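You operate a simulated robot arm through the tools that you are given. There is no shell and no other tool.

Carry out the task below with a simulated two-armed robot. There is one attempt and no reset: what you move stays moved.

JOB
Pick up the white bottle that says "soap" from the top of the tubes table with one hand, pass it to the other hand and put it on the shelf of the tubes table. Set down upright: white bottle.

Only the result counts: the job must be done as asked and must still hold three seconds after the hand-in. Knocking over, shifting, dropping, spilling or breaking anything else fails it.

ROBOT AND FRAMES
Two 6-joint arms with two-finger parallel grippers on one trunk, on a base that moves. Base frame: it is fixed to the floor where the robot stands at the start and does not move with it; the origin is under the middle of the robot, x ahead of it, y to its left, z up. Lengths are in mm, angles in degrees, forces in N, time in s.
The left shoulder is at the start at [-105, 177, 734], the right one opposite. With the tool pointing down near the work surface each hand reaches from about 100 to 680 mm from the robot's upright axis, wherever it stands, measured 20 degrees to its own side. Places, roughly: shelf of the tubes table [-2300, -1300, 300]; white bottle [-2000, -1250, 750]. Payload 1.57 kg a hand.
The TCP of each hand is the grasp point between the finger pads, 30 mm short of the fingertips. In the tool frame z runs along the fingers and y along their closing line. Largest opening 80 mm; finger width 17, thickness 12; the body of the gripper, 40 by 82 mm, starts 80 mm behind the TCP.
Orientation is that of the tool frame in the base frame, as a unit quaternion [x, y, z, w]. With the fingers straight down and closing along the base's y, the tool's x points along the base's -x, its y along +y and its z along -z.

CONTROLS
- The arms move only by the tool apply_moves. It takes "left_motion", "right_motion" or both (then of equal length, played together; a hand with none holds still); each is a list of rows, each a list of 7 numbers: the shift along the base's x, y, z in units of 50 mm (1.0 is 50 mm), then the turn, a rotation vector about the base's x, y, z in units of 8 degrees (1.0 is 8 degrees), then the closure, from 0 (fully open) to 1 (shut). In form: [[dx, dy, dz, ax, ay, az, jaw], ...]. A call has 1 to 20 rows; each row shifts and turns the commanded pose from where the row before left it. A call with a number of a shift or a turn outside -1 to 1 is refused whole. Each row takes 0.2 s and may step no farther than 50 mm and 8.6 degrees from the row before; otherwise, or with a gripper value out of range, the whole call is refused. Where a pose cannot be reached the arm comes as near as it can. A force on the tool above 40 N (or 10 N above the force at the start of the call, whichever is more), or a blocked arm, ends the call early, and 0.2 s more pass. The fingers move at their own pace (about 72 mm/s each) and stop on an object; they squeeze with about 23 N. The grip force told is the motor's: it shows also when the fingers shut on nothing. Time passes only in rows, and 0.2 s behind the last, so rows that do not move let the fingers close. The reply holds the time, the measured pose of the TCP, the force on the tool along the base axes, the opening and the grip force, in the units named above and with some noise, with the torque about the TCP (base axes, N m) and any sound that the robot's microphone picked up, and new pictures: "pictures" is both (left out), scene, wrist or none (wrist: the cameras of the hands that moved).
- Cameras (640 x 400 px; columns grow to the right, rows downward): "scene" is now at [47.6, 3.3, 1463.1]; the picture's right is [0.04, -1.00, 0.00], its down [-0.65, -0.03, -0.76] and it looks along [0.76, 0.03, -0.65] (base axes); focal length 285 px, centre (320, 200). "left" rides on the left gripper at [72, 7, -122] in its tool frame; the picture's right is [-0.09, 1.00, 0.00], its down [-0.84, -0.08, -0.54] and it looks along [-0.54, -0.05, 0.84] (tool axes); focal length 238 px, centre (320, 200). "right" rides on the right gripper at [72, -7, -122] in its tool frame; the picture's right is [0.09, 1.00, 0.00], its down [-0.84, 0.08, -0.54] and it looks along [-0.54, 0.05, 0.84] (tool axes); focal length 238 px, centre (320, 200). There is no depth. A picture from a camera that has moved, and an enlarged one, comes with that camera's place and axes in the base frame and with its lens.
- raise_lower(by): moves the trunk up (or, below 0, down) by that many mm; the arms and the scene camera ride with it, the base frame stays. It gives what a move gives, with no picture.
- steer(legs): drives the robot by 1 to 6 legs, each [ahead, left, turn to the left] in mm, mm and degrees, along the robot's own axes; the way and the turn of a leg run together, so that a leg with both is an arc; at most 1500 mm and 180 degrees a leg. The arms and the cameras ride along, it lands a little off, and it stops where it bumps. It gives what a move gives, and a new picture of the scene camera.
- aim_head(pan, tilt): turns the head with the scene camera to pan (to the left, within 143 degrees either way) and tilt (down, from -29 to 69), counted from straight ahead of the robot (the tilt from the chest, where the trunk bows). It gives what a move gives, and a new picture of the scene camera.
- close_up(camera, box): a new picture of the part [left, top, right, bottom] of that camera's present view, enlarged. The clock stands still meanwhile.
- hand_in(): hands the job in; it is judged then, once.

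Nothing tells you exact positions but the pictures and the camera data. Unless the task says otherwise, let go and move clear before handing in.

The tools are called after ">>>" as a command line: name --argument value ..., lists and objects as JSON in quotes. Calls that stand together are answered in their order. apply_moves: Moves the arms, as the interface text tells. Its arguments: {"type":"object","properties":{"left_motion":{"type":"array"},"right_motion":{"type":"array"},"pictures":{"type":"string","enum":["both","scene","wrist","none"]}},"required":[]} The other tools are called the same way: raise_lower (by) moves the trunk up or down; steer (legs) drives the base; aim_head (pan, tilt) turns the head that bears the scene camera; close_up (camera, box) takes an enlarged picture of a part of a camera's view; hand_in () hands the job in.

At the start:

```text
time: 0.0
left_tcp_pos: [405.5, 183.1, 997.2]
left_ee_rot: [-0.001, 1.0, 0.0, 0.0]
left_contact_force: [0.1, -0.2, -0.4]
left_wrist_torque: [0.02, 0.02, 0.01]
left_grip_width: 80.0
left_finger_force: 0.0
right_tcp_pos: [534.7, -252.1, 1006.0]
right_ee_rot: [0.0, 1.0, 0.0, -0.001]
right_contact_force: [-0.1, 0.1, 0.0]
right_wrist_torque: [0.01, -0.01, 0.0]
right_grip_width: 80.3
right_finger_force: 0.1
trunk travel left (down, up): [-175.0, 153.0]
robot x, y, heading: [0.5, -0.4, 0.2]
head pan, tilt (commanded): [2.6, 40.8]
```

scene: 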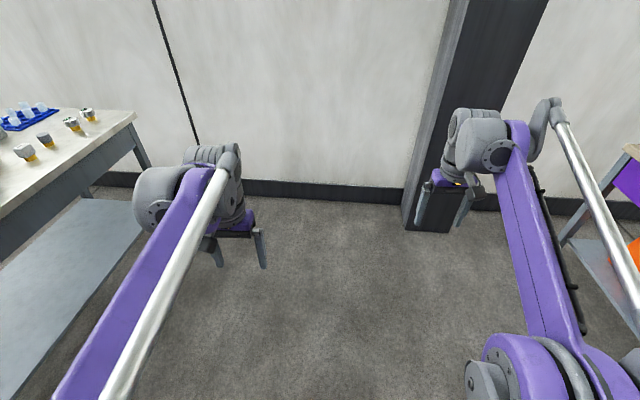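
right: 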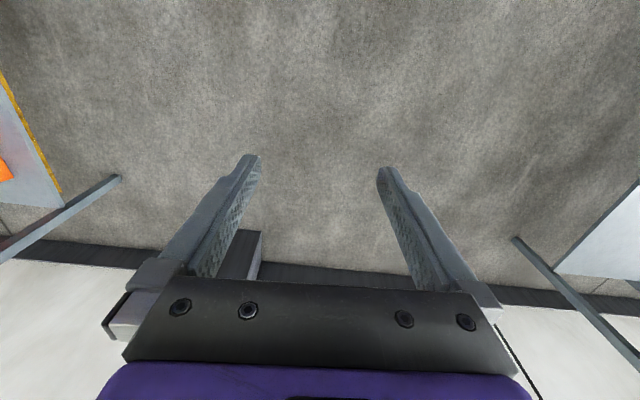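
left: 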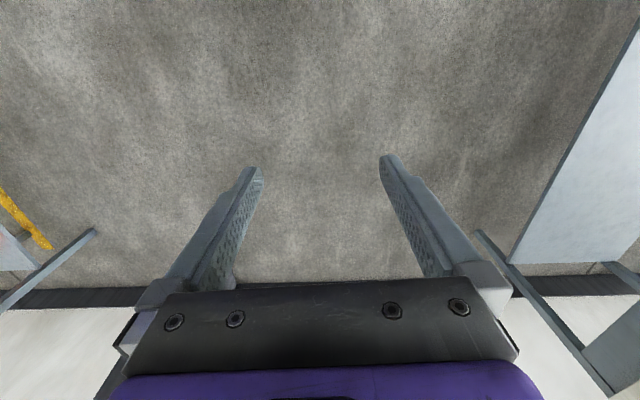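

I see the robot facing a wall, with a table on the left and one on the right; the tubes table should be behind me on the right. I will look around with the head first.

>>> aim_head --pan -140 --tilt 20

>>> aim_head --pan -80 --tilt 20

>>> aim_head --pan 140 --tilt 20

>>> aim_head --pan 70 --tilt 20

```text
time: 2.3
left_tcp_pos: [405.8, 183.3, 996.3]
left_ee_rot: [0.0, 1.0, 0.001, 0.0]
left_contact_force: [0.0, 0.2, 0.8]
left_wrist_torque: [0.02, 0.03, -0.01]
left_grip_width: 80.1
left_finger_force: 0.0
right_tcp_pos: [535.7, -250.8, 1006.8]
right_ee_rot: [0.001, 1.0, 0.0, 0.0]
right_contact_force: [0.4, -0.7, 0.1]
right_wrist_torque: [-0.02, -0.01, 0.04]
right_grip_width: 79.9
right_finger_force: 0.0
trunk travel left (down, up): [-175.0, 153.0]
robot x, y, heading: [-4.1, -0.3, 0.1]
head pan, tilt (commanded): [-140.0, 20.0]
camera scene: at [-108.2, -60.4, 1495.6], right [-0.64, 0.77, 0.0], down [0.26, 0.22, -0.94], along [-0.72, -0.6, -0.34], focal length 285 px, centre (320, 200)
```

scene: 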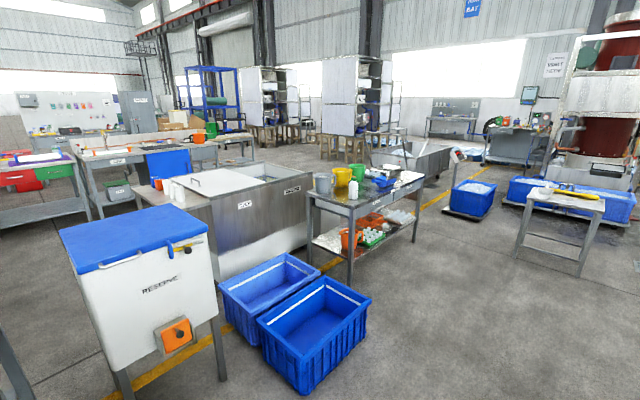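

```text
time: 3.6
left_tcp_pos: [404.5, 182.8, 996.5]
left_ee_rot: [0.0, 1.0, 0.0, 0.0]
left_contact_force: [0.7, -0.6, 0.4]
left_wrist_torque: [-0.03, 0.0, -0.02]
left_grip_width: 80.0
left_finger_force: 0.0
right_tcp_pos: [536.0, -252.1, 1006.9]
right_ee_rot: [0.0, 1.0, 0.0, 0.0]
right_contact_force: [-0.1, -0.4, -0.6]
right_wrist_torque: [-0.01, 0.04, 0.01]
right_grip_width: 80.0
right_finger_force: 0.2
trunk travel left (down, up): [-175.0, 153.0]
robot x, y, heading: [3.8, 2.3, 0.1]
head pan, tilt (commanded): [-80.0, 20.0]
camera scene: at [-20.7, -92.2, 1495.6], right [-0.98, -0.17, 0.0], down [-0.06, 0.34, -0.94], along [0.16, -0.93, -0.34], focal length 285 px, centre (320, 200)
```

scene: 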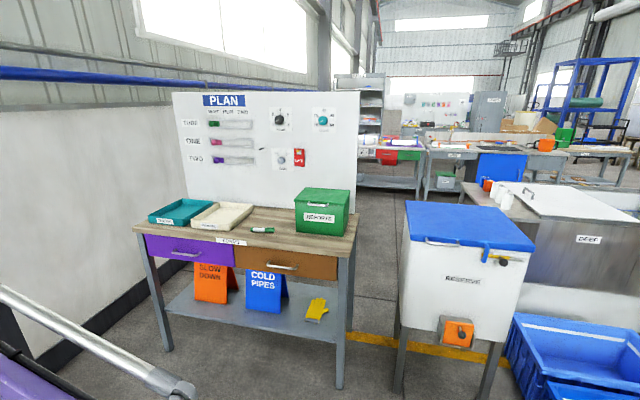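

```text
time: 6.7
left_tcp_pos: [405.5, 182.7, 997.2]
left_ee_rot: [0.0, 1.0, 0.0, 0.0]
left_contact_force: [0.5, 0.7, 0.3]
left_wrist_torque: [-0.01, 0.0, 0.01]
left_grip_width: 80.1
left_finger_force: 0.1
right_tcp_pos: [534.4, -251.8, 1006.2]
right_ee_rot: [0.0, 1.0, 0.0, 0.0]
right_contact_force: [-0.1, -0.3, -0.3]
right_wrist_torque: [-0.03, 0.01, 0.01]
right_grip_width: 80.1
right_finger_force: 0.1
trunk travel left (down, up): [-175.0, 153.0]
robot x, y, heading: [0.1, 0.6, -0.2]
head pan, tilt (commanded): [140.0, 20.0]
camera scene: at [-108.2, 59.4, 1495.6], right [0.64, 0.77, 0.0], down [0.26, -0.22, -0.94], along [-0.72, 0.6, -0.34], focal length 285 px, centre (320, 200)
```

scene: 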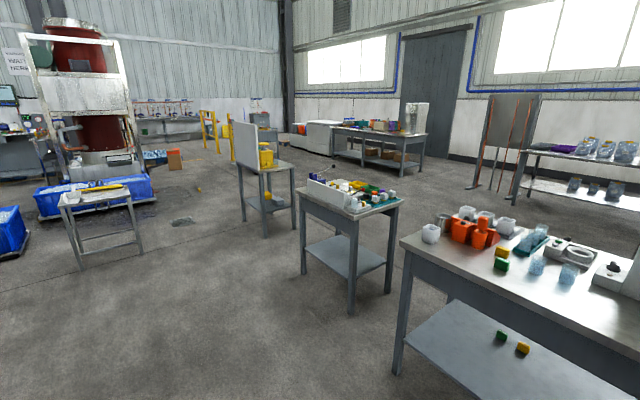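

```text
time: 8.1
left_tcp_pos: [404.1, 183.9, 995.7]
left_ee_rot: [0.0, 1.0, 0.001, 0.0]
left_contact_force: [-0.3, 0.3, 0.6]
left_wrist_torque: [0.01, 0.03, -0.04]
left_grip_width: 80.1
left_finger_force: 0.0
right_tcp_pos: [534.9, -251.3, 1006.4]
right_ee_rot: [-0.001, 1.0, -0.001, -0.001]
right_contact_force: [0.8, -0.2, -1.0]
right_wrist_torque: [-0.01, 0.01, -0.02]
right_grip_width: 80.2
right_finger_force: 0.0
trunk travel left (down, up): [-175.0, 153.0]
robot x, y, heading: [-1.6, -1.1, 0.0]
head pan, tilt (commanded): [70.0, 20.0]
camera scene: at [-5.0, 87.0, 1495.6], right [0.94, -0.34, 0.0], down [-0.12, -0.32, -0.94], along [0.32, 0.88, -0.34], focal length 285 px, centre (320, 200)
```

scene: 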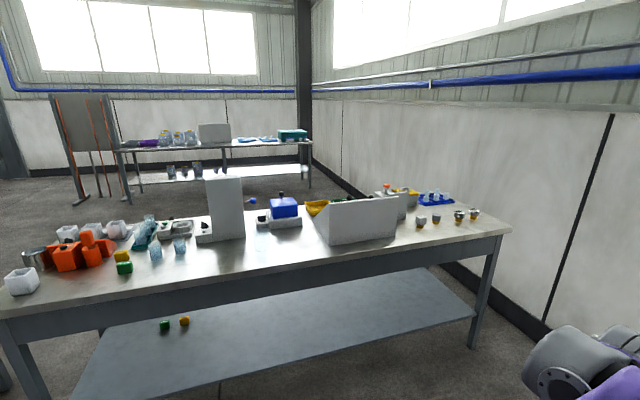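

The tubes table looks to be the one behind-right, with a yellow bucket and a white bottle on top, at about column 370 in the first view. I will look back at it enlarged.

>>> aim_head --pan -140 --tilt 20

>>> close_up --camera "scene" --box '[290, 150, 450, 300]'

>>> close_up --camera "scene" --box '[300, 150, 430, 220]'

```text
time: 11.2
left_tcp_pos: [405.7, 182.8, 996.7]
left_ee_rot: [0.0, 1.0, 0.0, 0.0]
left_contact_force: [0.0, 0.1, 1.0]
left_wrist_torque: [0.01, 0.03, 0.01]
left_grip_width: 80.0
left_finger_force: 0.1
right_tcp_pos: [535.0, -251.5, 1005.8]
right_ee_rot: [0.0, 1.0, 0.001, 0.0]
right_contact_force: [0.0, 0.3, 0.2]
right_wrist_torque: [0.02, -0.01, -0.01]
right_grip_width: 80.3
right_finger_force: 0.1
trunk travel left (down, up): [-175.0, 153.0]
robot x, y, heading: [-0.3, -0.9, 0.1]
head pan, tilt (commanded): [-140.0, 20.0]
camera scene: at [-108.2, -60.4, 1495.6], right [-0.64, 0.77, 0.0], down [0.26, 0.22, -0.94], along [-0.72, -0.6, -0.34], focal length 285 px, centre (320, 200)
```

scene: 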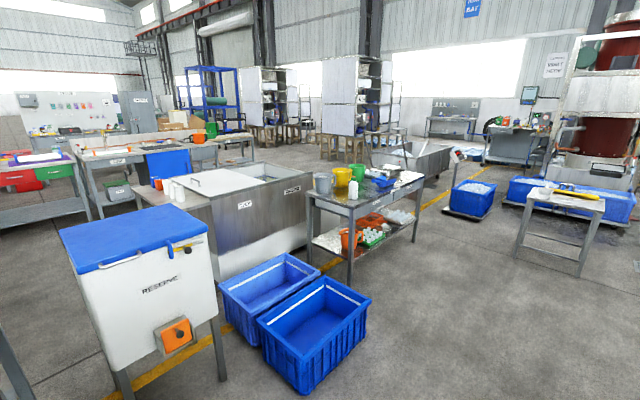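

```text
2.67 times, centred on (370, 225) of scene
camera zoom: at [-108.2, -60.4, 1495.6], right [-0.64, 0.77, 0.0], down [0.26, 0.22, -0.94], along [-0.72, -0.6, -0.34], focal length 760 px, centre (187, 133)
```

zoom: 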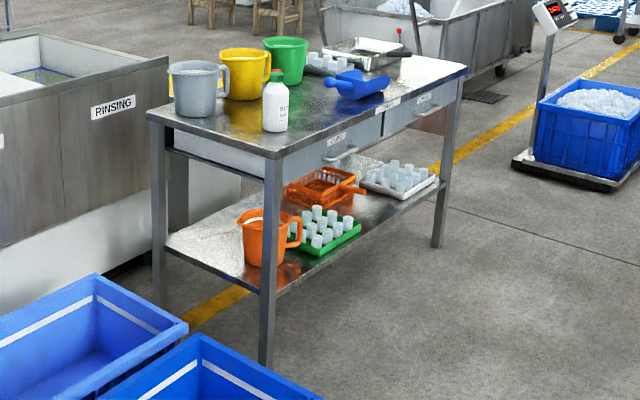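

```text
4.92 times, centred on (365, 185) of scene
camera zoom: at [-108.2, -60.4, 1495.6], right [-0.64, 0.77, 0.0], down [0.26, 0.22, -0.94], along [-0.72, -0.6, -0.34], focal length 1403 px, centre (98, 274)
```

zoom: 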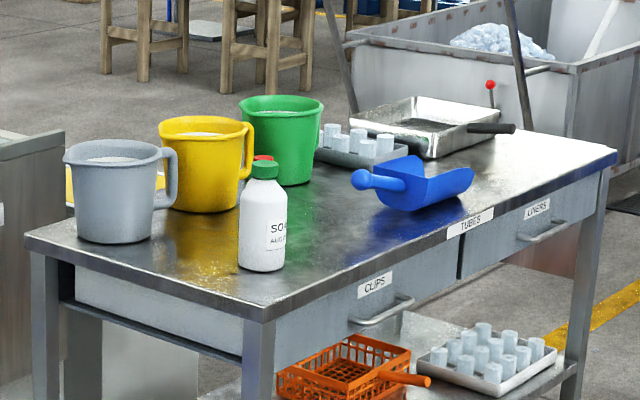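

The tubes table (labels TUBES, CLIPS, LINERS) has its front facing +y at about y = -1120, spanning x from -1800 to -3050, with the soap bottle near its left front corner. I will turn to face -y and drive sideways in front of it, staying well clear, and then look again.

>>> steer --legs '[[0, 0, -90], [0, -1100, 0], [0, -1000, 0]]'

>>> aim_head --pan 0 --tilt 30

```text
time: 33.5
left_tcp_pos: [-1912.7, -372.6, 995.9]
left_ee_rot: [0.719, 0.696, -0.001, 0.0]
left_contact_force: [0.0, -0.4, -0.3]
left_wrist_torque: [0.0, -0.04, -0.01]
left_grip_width: 80.0
left_finger_force: 0.1
right_tcp_pos: [-2351.5, -488.2, 1007.5]
right_ee_rot: [0.719, 0.695, 0.0, -0.001]
right_contact_force: [-0.8, 0.0, -0.5]
right_wrist_torque: [0.0, -0.04, 0.0]
right_grip_width: 79.8
right_finger_force: 0.0
trunk travel left (down, up): [-175.0, 153.0]
robot x, y, heading: [-2081.6, 40.3, -92.0]
head pan, tilt (commanded): [-140.0, 20.0]
camera scene: at [-2139.5, 147.7, 1495.6], right [0.79, 0.62, 0.0], down [0.21, -0.27, -0.94], along [-0.58, 0.74, -0.34], focal length 285 px, centre (320, 200)
```

scene: 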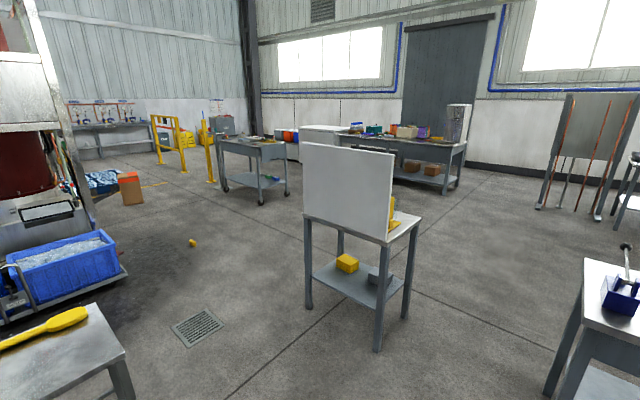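

```text
time: 35.8
left_tcp_pos: [-1913.5, -372.8, 997.1]
left_ee_rot: [0.719, 0.695, 0.0, -0.001]
left_contact_force: [0.0, -0.6, -0.6]
left_wrist_torque: [-0.02, -0.02, 0.0]
left_grip_width: 79.9
left_finger_force: 0.1
right_tcp_pos: [-2350.7, -488.4, 1006.4]
right_ee_rot: [0.718, 0.696, 0.0, 0.0]
right_contact_force: [-0.7, 0.6, 0.1]
right_wrist_torque: [-0.01, 0.01, -0.03]
right_grip_width: 79.9
right_finger_force: 0.0
trunk travel left (down, up): [-175.0, 153.0]
robot x, y, heading: [-2083.2, 39.9, -92.0]
head pan, tilt (commanded): [0.0, 30.0]
camera scene: at [-2084.9, -15.9, 1479.5], right [-1.0, 0.03, 0.0], down [0.02, 0.5, -0.87], along [-0.03, -0.87, -0.5], focal length 285 px, centre (320, 200)
```

scene: 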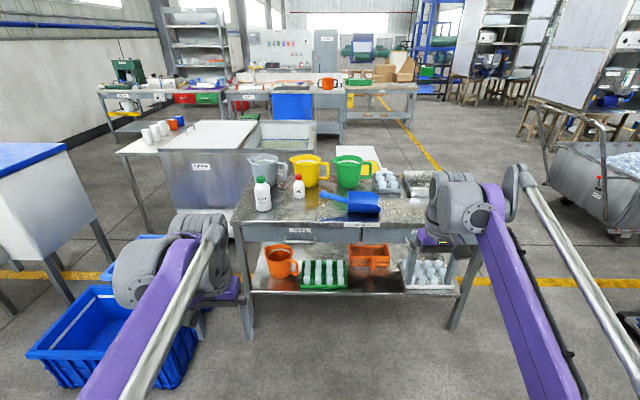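

>>> close_up --camera "scene" --box '[230, 140, 450, 300]'

>>> close_up --camera "scene" --box '[230, 145, 330, 220]'

```text
2.50 times, centred on (340, 220) of scene
camera zoom: at [-2084.9, -15.9, 1479.5], right [-1.0, 0.03, 0.0], down [0.02, 0.5, -0.87], along [-0.03, -0.87, -0.5], focal length 712 px, centre (270, 150)
```

zoom: 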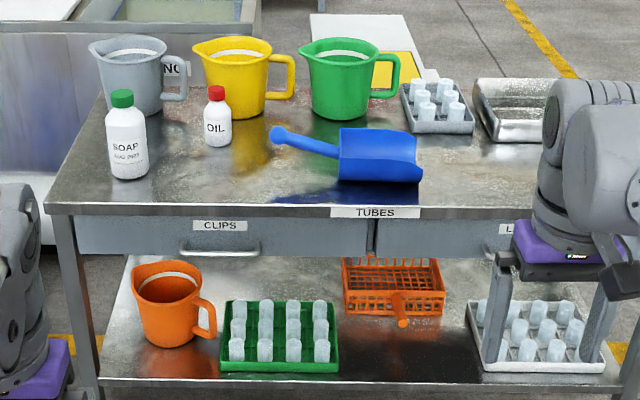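

```text
5.33 times, centred on (280, 182) of scene
camera zoom: at [-2084.9, -15.9, 1479.5], right [-1.0, 0.03, 0.0], down [0.02, 0.5, -0.87], along [-0.03, -0.87, -0.5], focal length 1520 px, centre (533, 293)
```

zoom: 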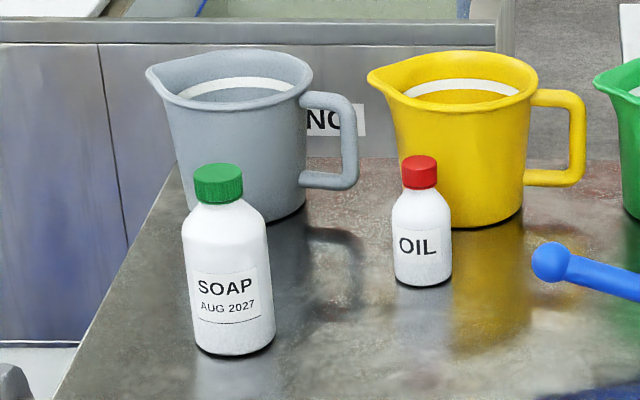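

The soap bottle (green cap) stands at about [-1850, -1220, 735], and the smaller red-capped OIL bottle next to it must stay put. The shelf has a free gap at about x = -2420, between the green rack and the white rack. The plan is left hand on the cap from above, right hand pointing forward to take it, so I'll turn both wrists here where it's clear.

>>> apply_moves --left_motion '[[0, 0, 0, 0, 0, -0.9375, 0], [0, 0, 0, 0, 0, -0.9375, 0], [0, 0, 0, 0, 0, -0.9375, 0], [0, 0, 0, 0, 0, -0.9375, 0], [0, 0, 0, 0, 0, -0.9375, 0], [0, 0, 0, 0, 0, -0.9375, 0], [0, 0, 0, 0, 0, -0.9375, 0], [0, 0, 0, 0, 0, -0.9375, 0], [0, 0, 0, 0, 0, -0.9375, 0], [0, 0, 0, 0, 0, -0.9375, 0], [0, 0, 0, 0, 0, -0.9375, 0], [0, 0, 0, 0, 0, -0.9375, 0]]' --right_motion '[[0.009, 0.25, 0, -0.937, 0.033, 0, 0], [0.009, 0.25, 0, -0.937, 0.033, 0, 0], [0.009, 0.25, 0, -0.937, 0.033, 0, 0], [0.009, 0.25, 0, -0.937, 0.033, 0, 0], [0.009, 0.25, 0, -0.937, 0.033, 0, 0], [0.009, 0.25, 0, -0.937, 0.033, 0, 0], [0.009, 0.25, 0, -0.937, 0.033, 0, 0], [0.009, 0.25, 0, -0.937, 0.033, 0, 0], [0.009, 0.25, 0, -0.937, 0.033, 0, 0], [0.009, 0.25, 0, -0.937, 0.033, 0, 0], [0.009, 0.25, 0, -0.937, 0.033, 0, 0], [0.009, 0.25, 0, -0.937, 0.033, 0, 0]]' --pictures "both"

```text
time: 38.4
left_tcp_pos: [-1913.0, -372.6, 996.1]
left_ee_rot: [1.0, -0.017, 0.0, 0.0]
left_contact_force: [-0.8, 0.1, -0.2]
left_wrist_torque: [-0.01, 0.02, 0.01]
left_grip_width: 79.9
left_finger_force: 0.0
right_tcp_pos: [-2348.0, -337.3, 1004.7]
right_ee_rot: [-0.507, -0.492, 0.51, -0.491]
right_contact_force: [-0.3, -0.3, 1.1]
right_wrist_torque: [-0.01, -0.02, -0.03]
right_grip_width: 80.0
right_finger_force: 0.1
trunk travel left (down, up): [-175.0, 153.0]
robot x, y, heading: [-2082.1, 38.6, -91.9]
head pan, tilt (commanded): [0.0, 30.0]
camera scene: at [-2085.0, -16.2, 1479.5], right [-1.0, 0.03, 0.0], down [0.02, 0.5, -0.87], along [-0.03, -0.87, -0.5], focal length 285 px, centre (320, 200)
camera right: at [-2351.4, -216.5, 933.1], right [0.99, -0.03, -0.09], down [0.1, 0.54, 0.84], along [0.02, -0.84, 0.54], focal length 238 px, centre (320, 200)
camera left: at [-1841.5, -381.2, 1117.6], right [-0.13, -0.99, 0.0], down [-0.83, 0.11, 0.54], along [-0.54, 0.07, -0.84], focal length 238 px, centre (320, 200)
```

scene: 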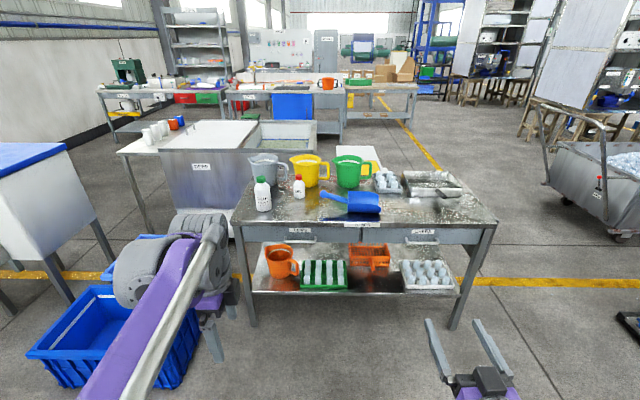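
right: 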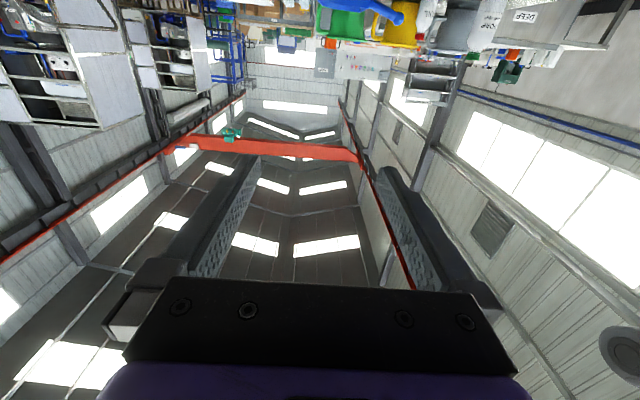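
left: 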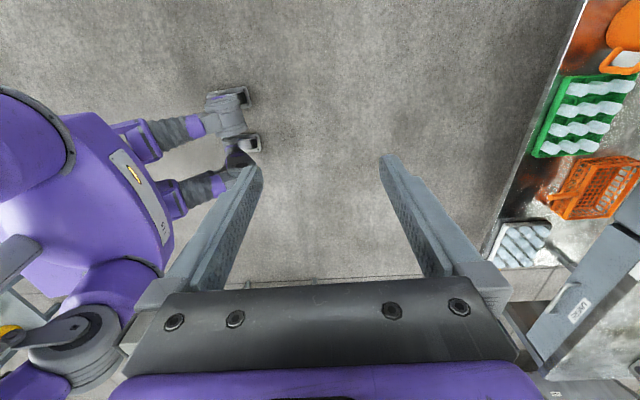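

Both wrists are set: left pointing down and closing fore-aft, right pointing forward. Next I raise the left hand a little and drive up to the table, stopping just short of the bottle to measure again.

>>> apply_moves --left_motion '[[0, 0, 1, 0, 0, 0, 0]]' --right_motion '[[0, 0.5, 0.5, 0, 0, 0, 0]]' --pictures "none"

>>> steer --legs '[[0, 0, 1.9], [680, 50, 0]]'

>>> aim_head --pan 15 --tilt 45

```text
time: 38.8
left_tcp_pos: [-1911.7, -370.2, 1045.0]
left_ee_rot: [1.0, -0.017, 0.0, 0.001]
left_contact_force: [0.1, 0.6, 1.1]
left_wrist_torque: [-0.02, 0.01, 0.0]
left_grip_width: 80.0
left_finger_force: 0.0
right_tcp_pos: [-2347.1, -311.8, 1030.6]
right_ee_rot: [-0.508, -0.491, 0.511, -0.49]
right_contact_force: [-0.1, -1.2, 0.0]
right_wrist_torque: [0.0, 0.01, -0.02]
right_grip_width: 80.1
right_finger_force: 0.0
trunk travel left (down, up): [-175.0, 153.0]
robot x, y, heading: [-2083.1, 42.0, -91.9]
head pan, tilt (commanded): [0.0, 30.0]
```

```text
time: 43.0
left_tcp_pos: [-1838.7, -1061.3, 1043.5]
left_ee_rot: [1.0, 0.006, 0.0, 0.001]
left_contact_force: [-0.3, 0.2, 0.7]
left_wrist_torque: [-0.03, 0.0, 0.02]
left_grip_width: 80.0
left_finger_force: 0.2
right_tcp_pos: [-2278.8, -1022.6, 1029.3]
right_ee_rot: [0.496, 0.503, -0.498, 0.503]
right_contact_force: [-0.2, -1.2, 0.7]
right_wrist_torque: [0.0, -0.02, -0.01]
right_grip_width: 80.1
right_finger_force: 0.0
trunk travel left (down, up): [-175.0, 153.0]
robot x, y, heading: [-2029.1, -659.4, -89.1]
head pan, tilt (commanded): [0.0, 30.0]
camera scene: at [-2028.9, -712.7, 1479.5], right [-1.0, -0.01, 0.0], down [-0.01, 0.5, -0.87], along [0.01, -0.87, -0.5], focal length 285 px, centre (320, 200)
```

scene: 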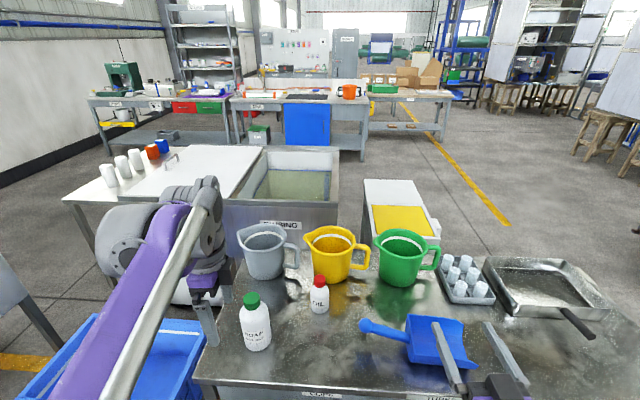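

```text
time: 43.7
left_tcp_pos: [-1839.6, -1060.9, 1043.7]
left_ee_rot: [1.0, 0.006, 0.0, -0.001]
left_contact_force: [0.4, -0.5, 0.9]
left_wrist_torque: [-0.01, 0.0, 0.01]
left_grip_width: 79.8
left_finger_force: 0.0
right_tcp_pos: [-2277.7, -1021.9, 1029.8]
right_ee_rot: [0.496, 0.504, -0.498, 0.503]
right_contact_force: [-0.1, 0.5, 0.2]
right_wrist_torque: [-0.01, 0.03, 0.0]
right_grip_width: 79.9
right_finger_force: 0.0
trunk travel left (down, up): [-175.0, 153.0]
robot x, y, heading: [-2028.1, -655.6, -89.1]
head pan, tilt (commanded): [15.0, 45.0]
camera scene: at [-2008.1, -700.1, 1457.0], right [-0.96, -0.27, 0.0], down [-0.19, 0.68, -0.71], along [0.19, -0.68, -0.71], focal length 285 px, centre (320, 200)
```

scene: 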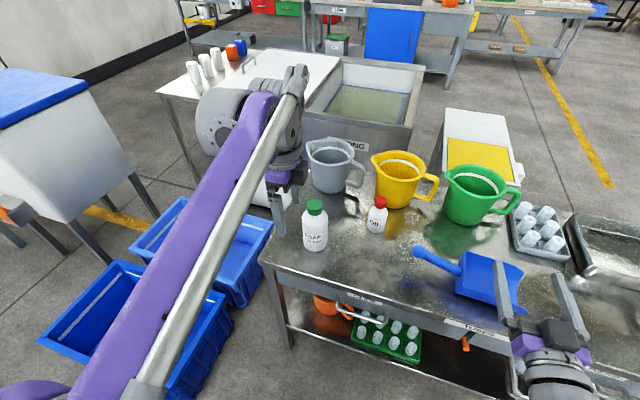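

I'm in front of the table now, the bottle ahead-left of me with the left hand just short of it. I'll zoom in on the bottle to measure its place and cap size.

>>> close_up --camera "scene" --box '[280, 180, 400, 255]'

>>> close_up --camera "left" --box '[0, 0, 640, 400]'

```text
5.33 times, centred on (340, 218) of scene
camera zoom: at [-2008.1, -700.1, 1457.0], right [-0.96, -0.27, 0.0], down [-0.19, 0.68, -0.71], along [0.19, -0.68, -0.71], focal length 1520 px, centre (213, 107)
```

zoom: 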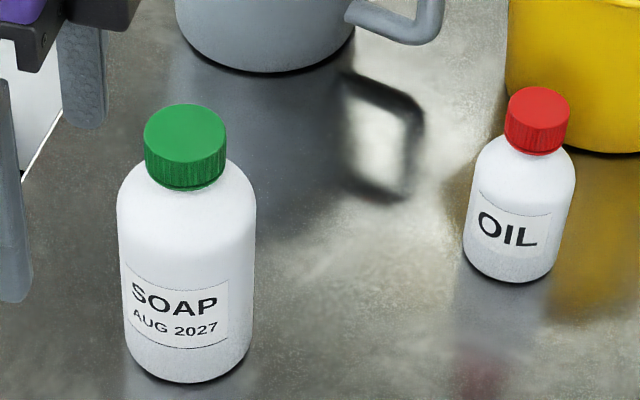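

```text
1.00 times, centred on (320, 200) of left (not enlarged: the box is as wide or as high as the picture)
camera zoom: at [-1768.4, -1066.8, 1165.6], right [-0.08, -1.0, 0.0], down [-0.84, 0.07, 0.54], along [-0.54, 0.04, -0.84], focal length 238 px, centre (320, 200)
```

zoom: 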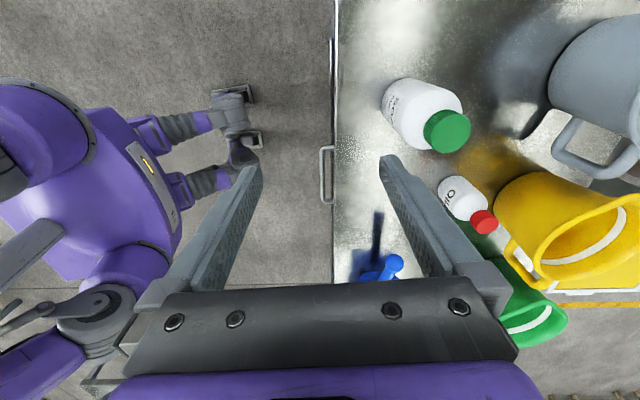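

The cap centre works out at about [-1850, -1205, 914], cap about 41 mm wide and 25 mm tall, body about 75 mm wide. I'll bring the left hand above the cap and check alignment with its wrist camera.

>>> apply_moves --left_motion '[[-0.073, -0.953, 0, 0, 0, 0, 0], [-0.073, -0.953, 0, 0, 0, 0, 0], [-0.073, -0.953, 0, 0, 0, 0, 0], [0, 0, -0.6, 0, 0, 0, 0], [0, 0, 0, 0, 0, 0, 0]]' --pictures "both"

```text
time: 44.9
left_tcp_pos: [-1852.4, -1207.0, 1014.4]
left_ee_rot: [1.0, 0.006, 0.001, 0.0]
left_contact_force: [0.0, -0.3, 0.1]
left_wrist_torque: [-0.01, -0.02, 0.03]
left_grip_width: 79.9
left_finger_force: 0.0
right_tcp_pos: [-2278.5, -1023.7, 1028.3]
right_ee_rot: [0.497, 0.503, -0.498, 0.502]
right_contact_force: [0.3, 0.0, 0.1]
right_wrist_torque: [-0.01, 0.01, 0.0]
right_grip_width: 79.9
right_finger_force: 0.1
trunk travel left (down, up): [-175.0, 153.0]
robot x, y, heading: [-2029.5, -655.2, -88.9]
head pan, tilt (commanded): [15.0, 45.0]
camera scene: at [-2008.0, -701.0, 1456.9], right [-0.96, -0.27, 0.0], down [-0.19, 0.68, -0.71], along [0.19, -0.68, -0.71], focal length 285 px, centre (320, 200)
camera left: at [-1779.5, -1212.9, 1135.0], right [-0.08, -1.0, 0.0], down [-0.84, 0.07, 0.54], along [-0.54, 0.04, -0.84], focal length 238 px, centre (320, 200)
```

scene: 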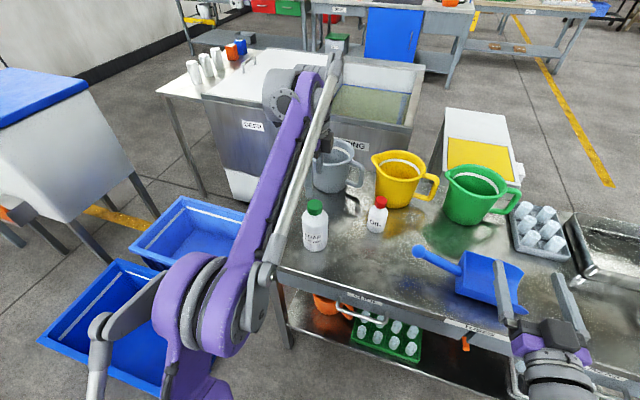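
left: 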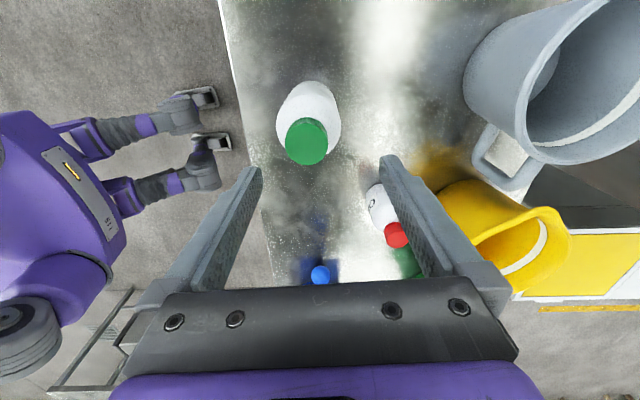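

The cap shows about 12 mm to the +y side of the grasp line. I'll correct that and come down closer for another look.

>>> apply_moves --left_motion '[[0, 0.24, 0, 0, 0, 0, 0], [0, 0, -0.7, 0, 0, 0, 0], [0, 0, 0, 0, 0, 0, 0]]' --pictures "wrist"

>>> close_up --camera "left" --box '[220, 80, 420, 205]'

>>> close_up --camera "scene" --box '[270, 140, 390, 255]'

```text
time: 45.7
left_tcp_pos: [-1848.9, -1193.0, 977.4]
left_ee_rot: [1.0, 0.006, 0.0, 0.0]
left_contact_force: [0.7, 0.6, 0.3]
left_wrist_torque: [0.0, -0.01, -0.05]
left_grip_width: 80.2
left_finger_force: 0.1
right_tcp_pos: [-2278.1, -1021.3, 1028.6]
right_ee_rot: [0.496, 0.503, -0.498, 0.502]
right_contact_force: [-0.3, 0.1, -0.5]
right_wrist_torque: [-0.02, 0.02, -0.01]
right_grip_width: 79.8
right_finger_force: 0.0
trunk travel left (down, up): [-175.0, 153.0]
robot x, y, heading: [-2028.8, -658.5, -89.4]
head pan, tilt (commanded): [15.0, 45.0]
camera left: at [-1778.1, -1198.9, 1098.8], right [-0.08, -1.0, 0.0], down [-0.84, 0.07, 0.54], along [-0.54, 0.04, -0.84], focal length 238 px, centre (320, 200)
```

left: 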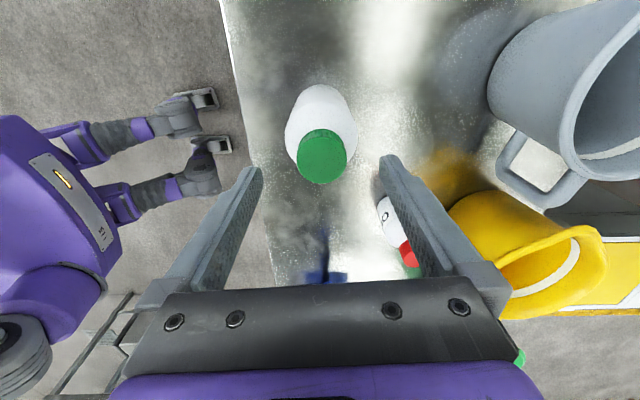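

```text
3.20 times, centred on (320, 142) of left
camera zoom: at [-1778.1, -1198.9, 1098.8], right [-0.08, -1.0, 0.0], down [-0.84, 0.07, 0.54], along [-0.54, 0.04, -0.84], focal length 763 px, centre (320, 384)
```

zoom: 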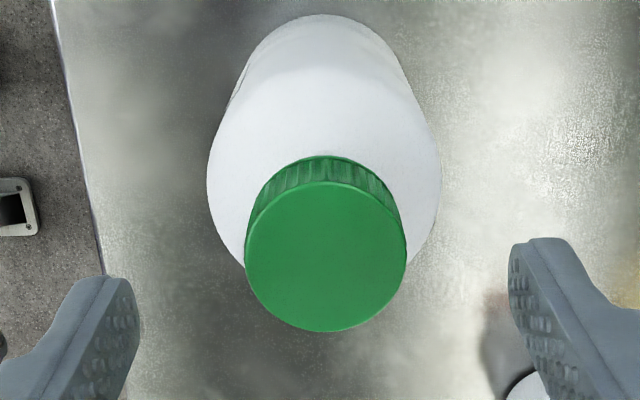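

```text
3.48 times, centred on (330, 198) of scene
camera zoom: at [-2008.1, -699.8, 1456.9], right [-0.96, -0.27, 0.0], down [-0.19, 0.68, -0.71], along [0.19, -0.68, -0.71], focal length 991 px, centre (285, 209)
```

zoom: 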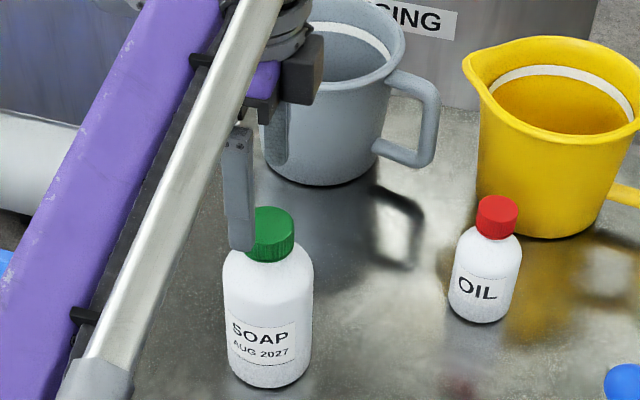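

The hand is well centred across, and the cap lies about 6 mm toward -x. I'll correct that, lower the fingertips to just above the bottle shoulder and check before closing.

>>> apply_moves --left_motion '[[-0.12, -0.02, 0, 0, 0, 0, 0], [0, 0, -0.5, 0, 0, 0, 0], [0, 0, -0.55, 0, 0, 0, 0], [0, 0, 0, 0, 0, 0, 0]]' --pictures "wrist"

>>> close_up --camera "left" --box '[220, 100, 420, 225]'

>>> close_up --camera "scene" --box '[270, 140, 390, 255]'

```text
time: 46.7
left_tcp_pos: [-1854.2, -1195.1, 924.7]
left_ee_rot: [1.0, 0.006, 0.0, 0.0]
left_contact_force: [0.2, 1.3, -0.5]
left_wrist_torque: [0.03, 0.01, 0.0]
left_grip_width: 79.9
left_finger_force: 0.1
right_tcp_pos: [-2278.1, -1021.7, 1028.1]
right_ee_rot: [0.497, 0.503, -0.498, 0.502]
right_contact_force: [-0.5, -0.9, -0.5]
right_wrist_torque: [0.0, -0.01, -0.03]
right_grip_width: 79.9
right_finger_force: 0.1
trunk travel left (down, up): [-175.0, 153.0]
robot x, y, heading: [-2027.3, -657.8, -89.1]
head pan, tilt (commanded): [15.0, 45.0]
camera left: at [-1782.9, -1200.1, 1046.8], right [-0.08, -1.0, 0.0], down [-0.84, 0.07, 0.54], along [-0.54, 0.04, -0.84], focal length 238 px, centre (320, 200)
```

left: 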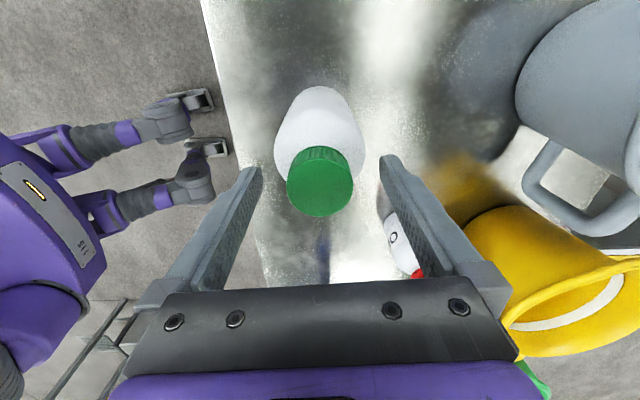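

```text
3.20 times, centred on (320, 162) of left
camera zoom: at [-1782.9, -1200.1, 1046.8], right [-0.08, -1.0, 0.0], down [-0.84, 0.07, 0.54], along [-0.54, 0.04, -0.84], focal length 763 px, centre (320, 320)
```

zoom: 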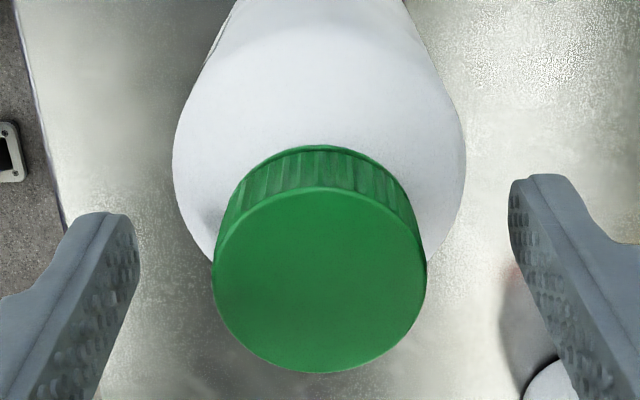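

```text
3.48 times, centred on (330, 198) of scene
camera zoom: at [-2008.1, -700.0, 1456.9], right [-0.96, -0.27, 0.0], down [-0.19, 0.68, -0.71], along [0.19, -0.68, -0.71], focal length 991 px, centre (285, 209)
```

zoom: 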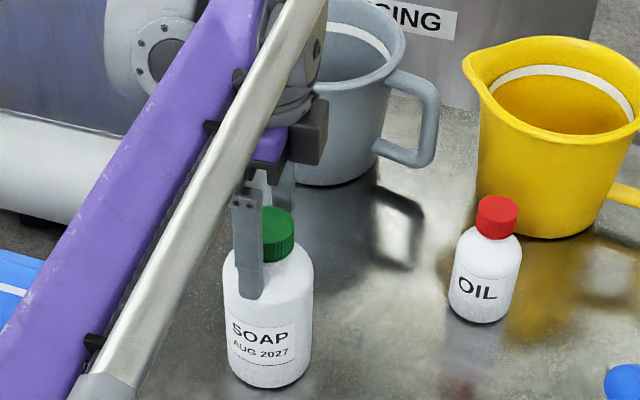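

The cap is centred between the fingers, its top at about z = 920 and about 21 mm tall. I raise 4 mm so the tips stay just off the shoulder, then close.

>>> apply_moves --left_motion '[[0, 0, 0.07, 0, 0, 0, 0], [0, 0, 0, 0, 0, 0, 1], [0, 0, 0, 0, 0, 0, 1], [0, 0, 0, 0, 0, 0, 1], [0, 0, 0, 0, 0, 0, 1], [0, 0, 0, 0, 0, 0, 1]]' --pictures "wrist"

>>> close_up --camera "scene" --box '[270, 140, 390, 255]'

```text
time: 48.1
left_tcp_pos: [-1854.9, -1193.2, 929.5]
left_ee_rot: [1.0, 0.006, -0.001, 0.0]
left_contact_force: [1.2, -1.4, 1.8]
left_wrist_torque: [0.0, 0.03, 0.03]
left_grip_width: 39.8
left_finger_force: 22.8
right_tcp_pos: [-2277.9, -1022.2, 1028.4]
right_ee_rot: [0.496, 0.503, -0.498, 0.502]
right_contact_force: [-0.4, 0.7, 0.3]
right_wrist_torque: [0.0, 0.01, 0.02]
right_grip_width: 79.8
right_finger_force: 0.1
trunk travel left (down, up): [-175.0, 153.0]
robot x, y, heading: [-2027.6, -655.1, -89.4]
head pan, tilt (commanded): [15.0, 45.0]
camera left: at [-1783.5, -1199.8, 1051.1], right [-0.08, -1.0, 0.0], down [-0.84, 0.07, 0.54], along [-0.54, 0.04, -0.84], focal length 238 px, centre (320, 200)
```

left: 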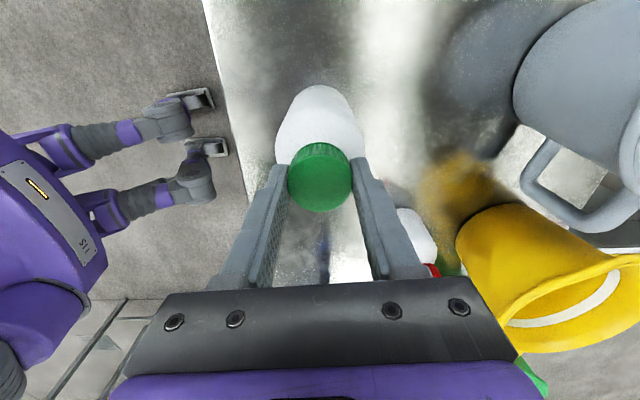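

```text
3.48 times, centred on (330, 198) of scene
camera zoom: at [-2008.1, -700.2, 1456.9], right [-0.96, -0.27, 0.0], down [-0.19, 0.68, -0.71], along [0.19, -0.68, -0.71], focal length 991 px, centre (285, 209)
```

zoom: 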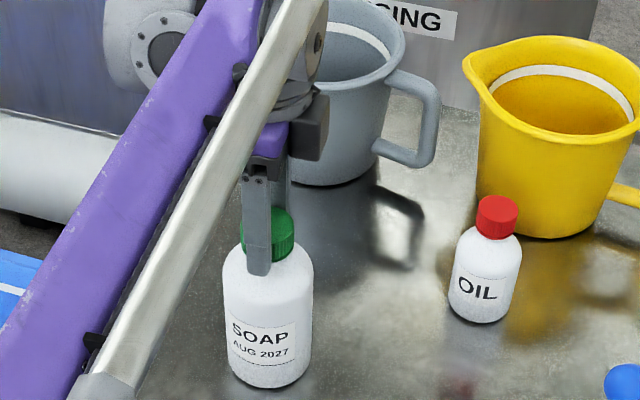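

The fingers stopped at 39.8 mm with full force, so the cap is gripped. I lift gently and check that the bottle follows.

>>> apply_moves --left_motion '[[0, 0, 0.1, 0, 0, 0, 1], [0, 0, 0.3, 0, 0, 0, 1], [0, 0, 0.6, 0, 0, 0, 1], [0, 0, 0, 0, 0, 0, 1]]' --pictures "both"

```text
time: 49.1
left_tcp_pos: [-1854.5, -1194.9, 979.4]
left_ee_rot: [1.0, 0.006, 0.001, -0.001]
left_contact_force: [0.0, -0.1, -4.7]
left_wrist_torque: [0.02, 0.02, -0.02]
left_grip_width: 39.8
left_finger_force: 22.8
right_tcp_pos: [-2277.9, -1022.4, 1027.8]
right_ee_rot: [0.497, 0.503, -0.498, 0.502]
right_contact_force: [-0.3, -0.3, -0.1]
right_wrist_torque: [-0.01, 0.03, 0.0]
right_grip_width: 80.3
right_finger_force: 0.2
trunk travel left (down, up): [-175.0, 153.0]
robot x, y, heading: [-2027.3, -658.6, -89.2]
head pan, tilt (commanded): [15.0, 45.0]
camera scene: at [-2007.8, -700.7, 1456.9], right [-0.96, -0.27, 0.0], down [-0.19, 0.68, -0.71], along [0.19, -0.68, -0.71], focal length 285 px, centre (320, 200)
camera left: at [-1782.8, -1200.1, 1101.4], right [-0.08, -1.0, 0.0], down [-0.84, 0.07, 0.54], along [-0.54, 0.04, -0.84], focal length 238 px, centre (320, 200)
```

scene: 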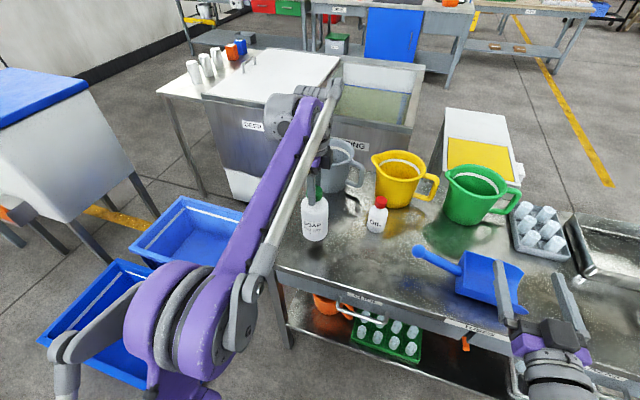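
left: 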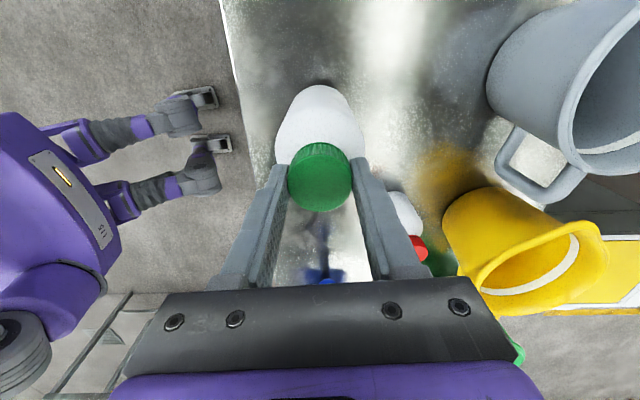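

The bottle is hanging cleanly from the left hand (about 4.7 N). I raise it further and back the robot away from the table so the handover happens over free floor.

>>> apply_moves --left_motion '[[0, 0, 0.5, 0, 0, 0, 1], [0, 0, 0.8, 0, 0, 0, 1], [0, 0, 0, 0, 0, 0, 1]]' --pictures "none"

>>> steer --legs '[[-330, 0, 0]]'

>>> aim_head --pan 0 --tilt 45

```text
time: 49.9
left_tcp_pos: [-1857.4, -1196.0, 1044.9]
left_ee_rot: [1.0, 0.006, 0.0, 0.0]
left_contact_force: [-1.3, 0.2, -5.8]
left_wrist_torque: [0.0, 0.0, 0.0]
left_grip_width: 39.8
left_finger_force: 22.9
right_tcp_pos: [-2278.8, -1022.0, 1029.4]
right_ee_rot: [0.497, 0.503, -0.499, 0.502]
right_contact_force: [-0.1, -0.2, -0.2]
right_wrist_torque: [0.0, 0.0, 0.02]
right_grip_width: 79.8
right_finger_force: 0.0
trunk travel left (down, up): [-175.0, 153.0]
robot x, y, heading: [-2029.9, -658.6, -89.3]
head pan, tilt (commanded): [15.0, 45.0]
```

```text
time: 52.1
left_tcp_pos: [-1866.0, -865.3, 1044.3]
left_ee_rot: [1.0, 0.001, 0.001, 0.0]
left_contact_force: [0.2, 0.4, -5.3]
left_wrist_torque: [-0.04, 0.02, 0.0]
left_grip_width: 39.7
left_finger_force: 23.5
right_tcp_pos: [-2284.4, -687.3, 1029.0]
right_ee_rot: [-0.5, -0.5, 0.502, -0.499]
right_contact_force: [-0.5, 0.4, 0.7]
right_wrist_torque: [-0.01, 0.0, -0.02]
right_grip_width: 80.1
right_finger_force: 0.0
trunk travel left (down, up): [-175.0, 153.0]
robot x, y, heading: [-2030.8, -324.8, -90.3]
head pan, tilt (commanded): [15.0, 45.0]
camera scene: at [-2010.6, -368.6, 1456.9], right [-0.97, -0.26, 0.0], down [-0.18, 0.68, -0.71], along [0.18, -0.68, -0.71], focal length 285 px, centre (320, 200)
```

scene: 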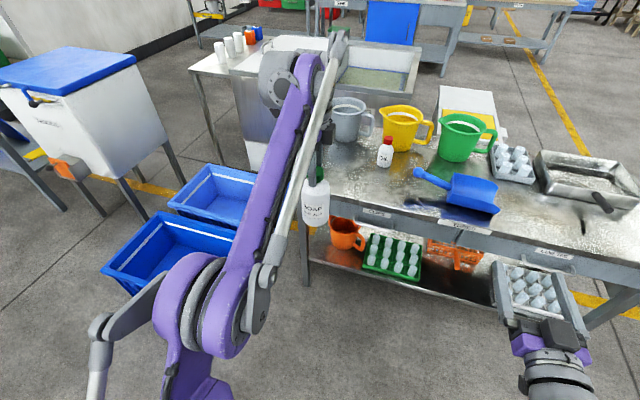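

```text
time: 52.9
left_tcp_pos: [-1864.7, -865.4, 1044.2]
left_ee_rot: [1.0, 0.0, 0.0, 0.0]
left_contact_force: [0.5, -0.7, -5.0]
left_wrist_torque: [-0.01, -0.04, -0.03]
left_grip_width: 39.6
left_finger_force: 23.2
right_tcp_pos: [-2284.1, -688.2, 1027.9]
right_ee_rot: [-0.501, -0.499, 0.501, -0.499]
right_contact_force: [0.7, -0.2, 0.1]
right_wrist_torque: [0.0, 0.01, -0.02]
right_grip_width: 80.0
right_finger_force: 0.0
trunk travel left (down, up): [-175.0, 153.0]
robot x, y, heading: [-2030.6, -326.5, -90.2]
head pan, tilt (commanded): [0.0, 45.0]
camera scene: at [-2031.6, -372.1, 1456.9], right [-1.0, 0.0, 0.0], down [0.0, 0.71, -0.71], along [0.0, -0.71, -0.71], focal length 285 px, centre (320, 200)
```

scene: 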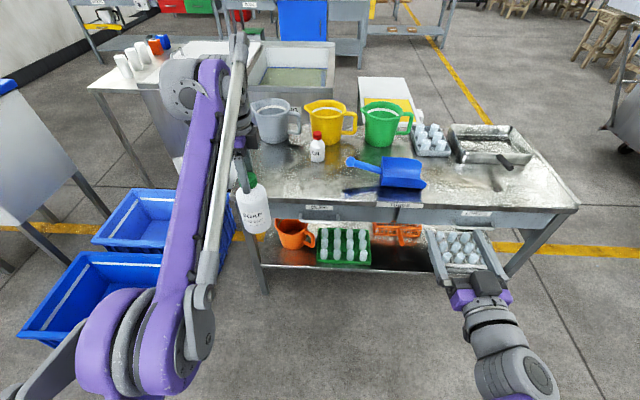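

The bottle is clear of the table, with the left hand ahead-left and the right hand pointing forward on the right. I bring the bottle to the middle in front of me, slowly.

>>> apply_moves --left_motion '[[-0.3, 0.08, 0, 0, 0, 0, 1], [-0.55, 0.15, 0, 0, 0, 0, 1], [-0.6, 0.16, 0, 0, 0, 0, 1], [-0.6, 0.16, 0, 0, 0, 0, 1], [-0.6, 0.16, 0, 0, 0, 0, 1], [-0.6, 0.16, 0, 0, 0, 0, 1], [-0.6, 0.16, 0, 0, 0, 0, 1], [-0.45, 0.1, 0, 0, 0, 0, 1], [-0.2, 0.05, 0, 0, 0, 0, 1], [0, 0, 0, 0, 0, 0, 1]]' --pictures "both"

```text
time: 55.1
left_tcp_pos: [-2087.5, -806.4, 1042.6]
left_ee_rot: [1.0, 0.0, 0.001, 0.0]
left_contact_force: [0.0, 1.0, -4.9]
left_wrist_torque: [0.04, -0.01, -0.02]
left_grip_width: 39.8
left_finger_force: 22.9
right_tcp_pos: [-2284.3, -687.9, 1029.2]
right_ee_rot: [-0.5, -0.5, 0.501, -0.499]
right_contact_force: [0.3, 0.0, -0.1]
right_wrist_torque: [0.0, 0.01, 0.02]
right_grip_width: 79.9
right_finger_force: 0.0
trunk travel left (down, up): [-175.0, 153.0]
robot x, y, heading: [-2028.6, -325.1, -90.1]
head pan, tilt (commanded): [0.0, 45.0]
camera scene: at [-2031.8, -371.9, 1456.9], right [-1.0, 0.0, 0.0], down [0.0, 0.71, -0.71], along [0.0, -0.71, -0.71], focal length 285 px, centre (320, 200)
camera left: at [-2017.8, -812.7, 1163.7], right [-0.09, -1.0, 0.0], down [-0.84, 0.08, 0.54], along [-0.54, 0.05, -0.84], focal length 238 px, centre (320, 200)
```

scene: 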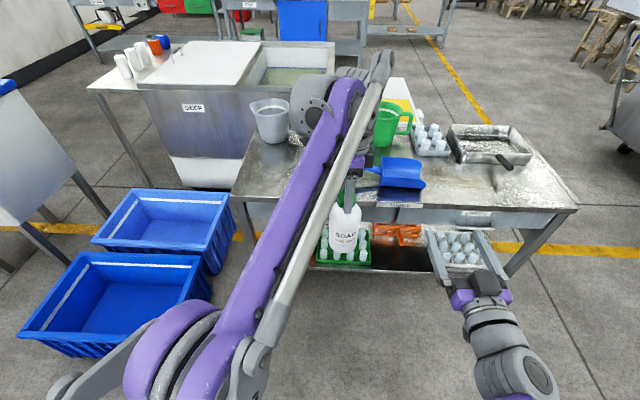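
left: 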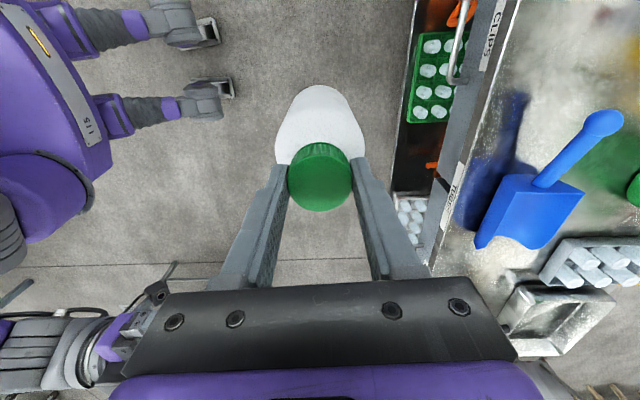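

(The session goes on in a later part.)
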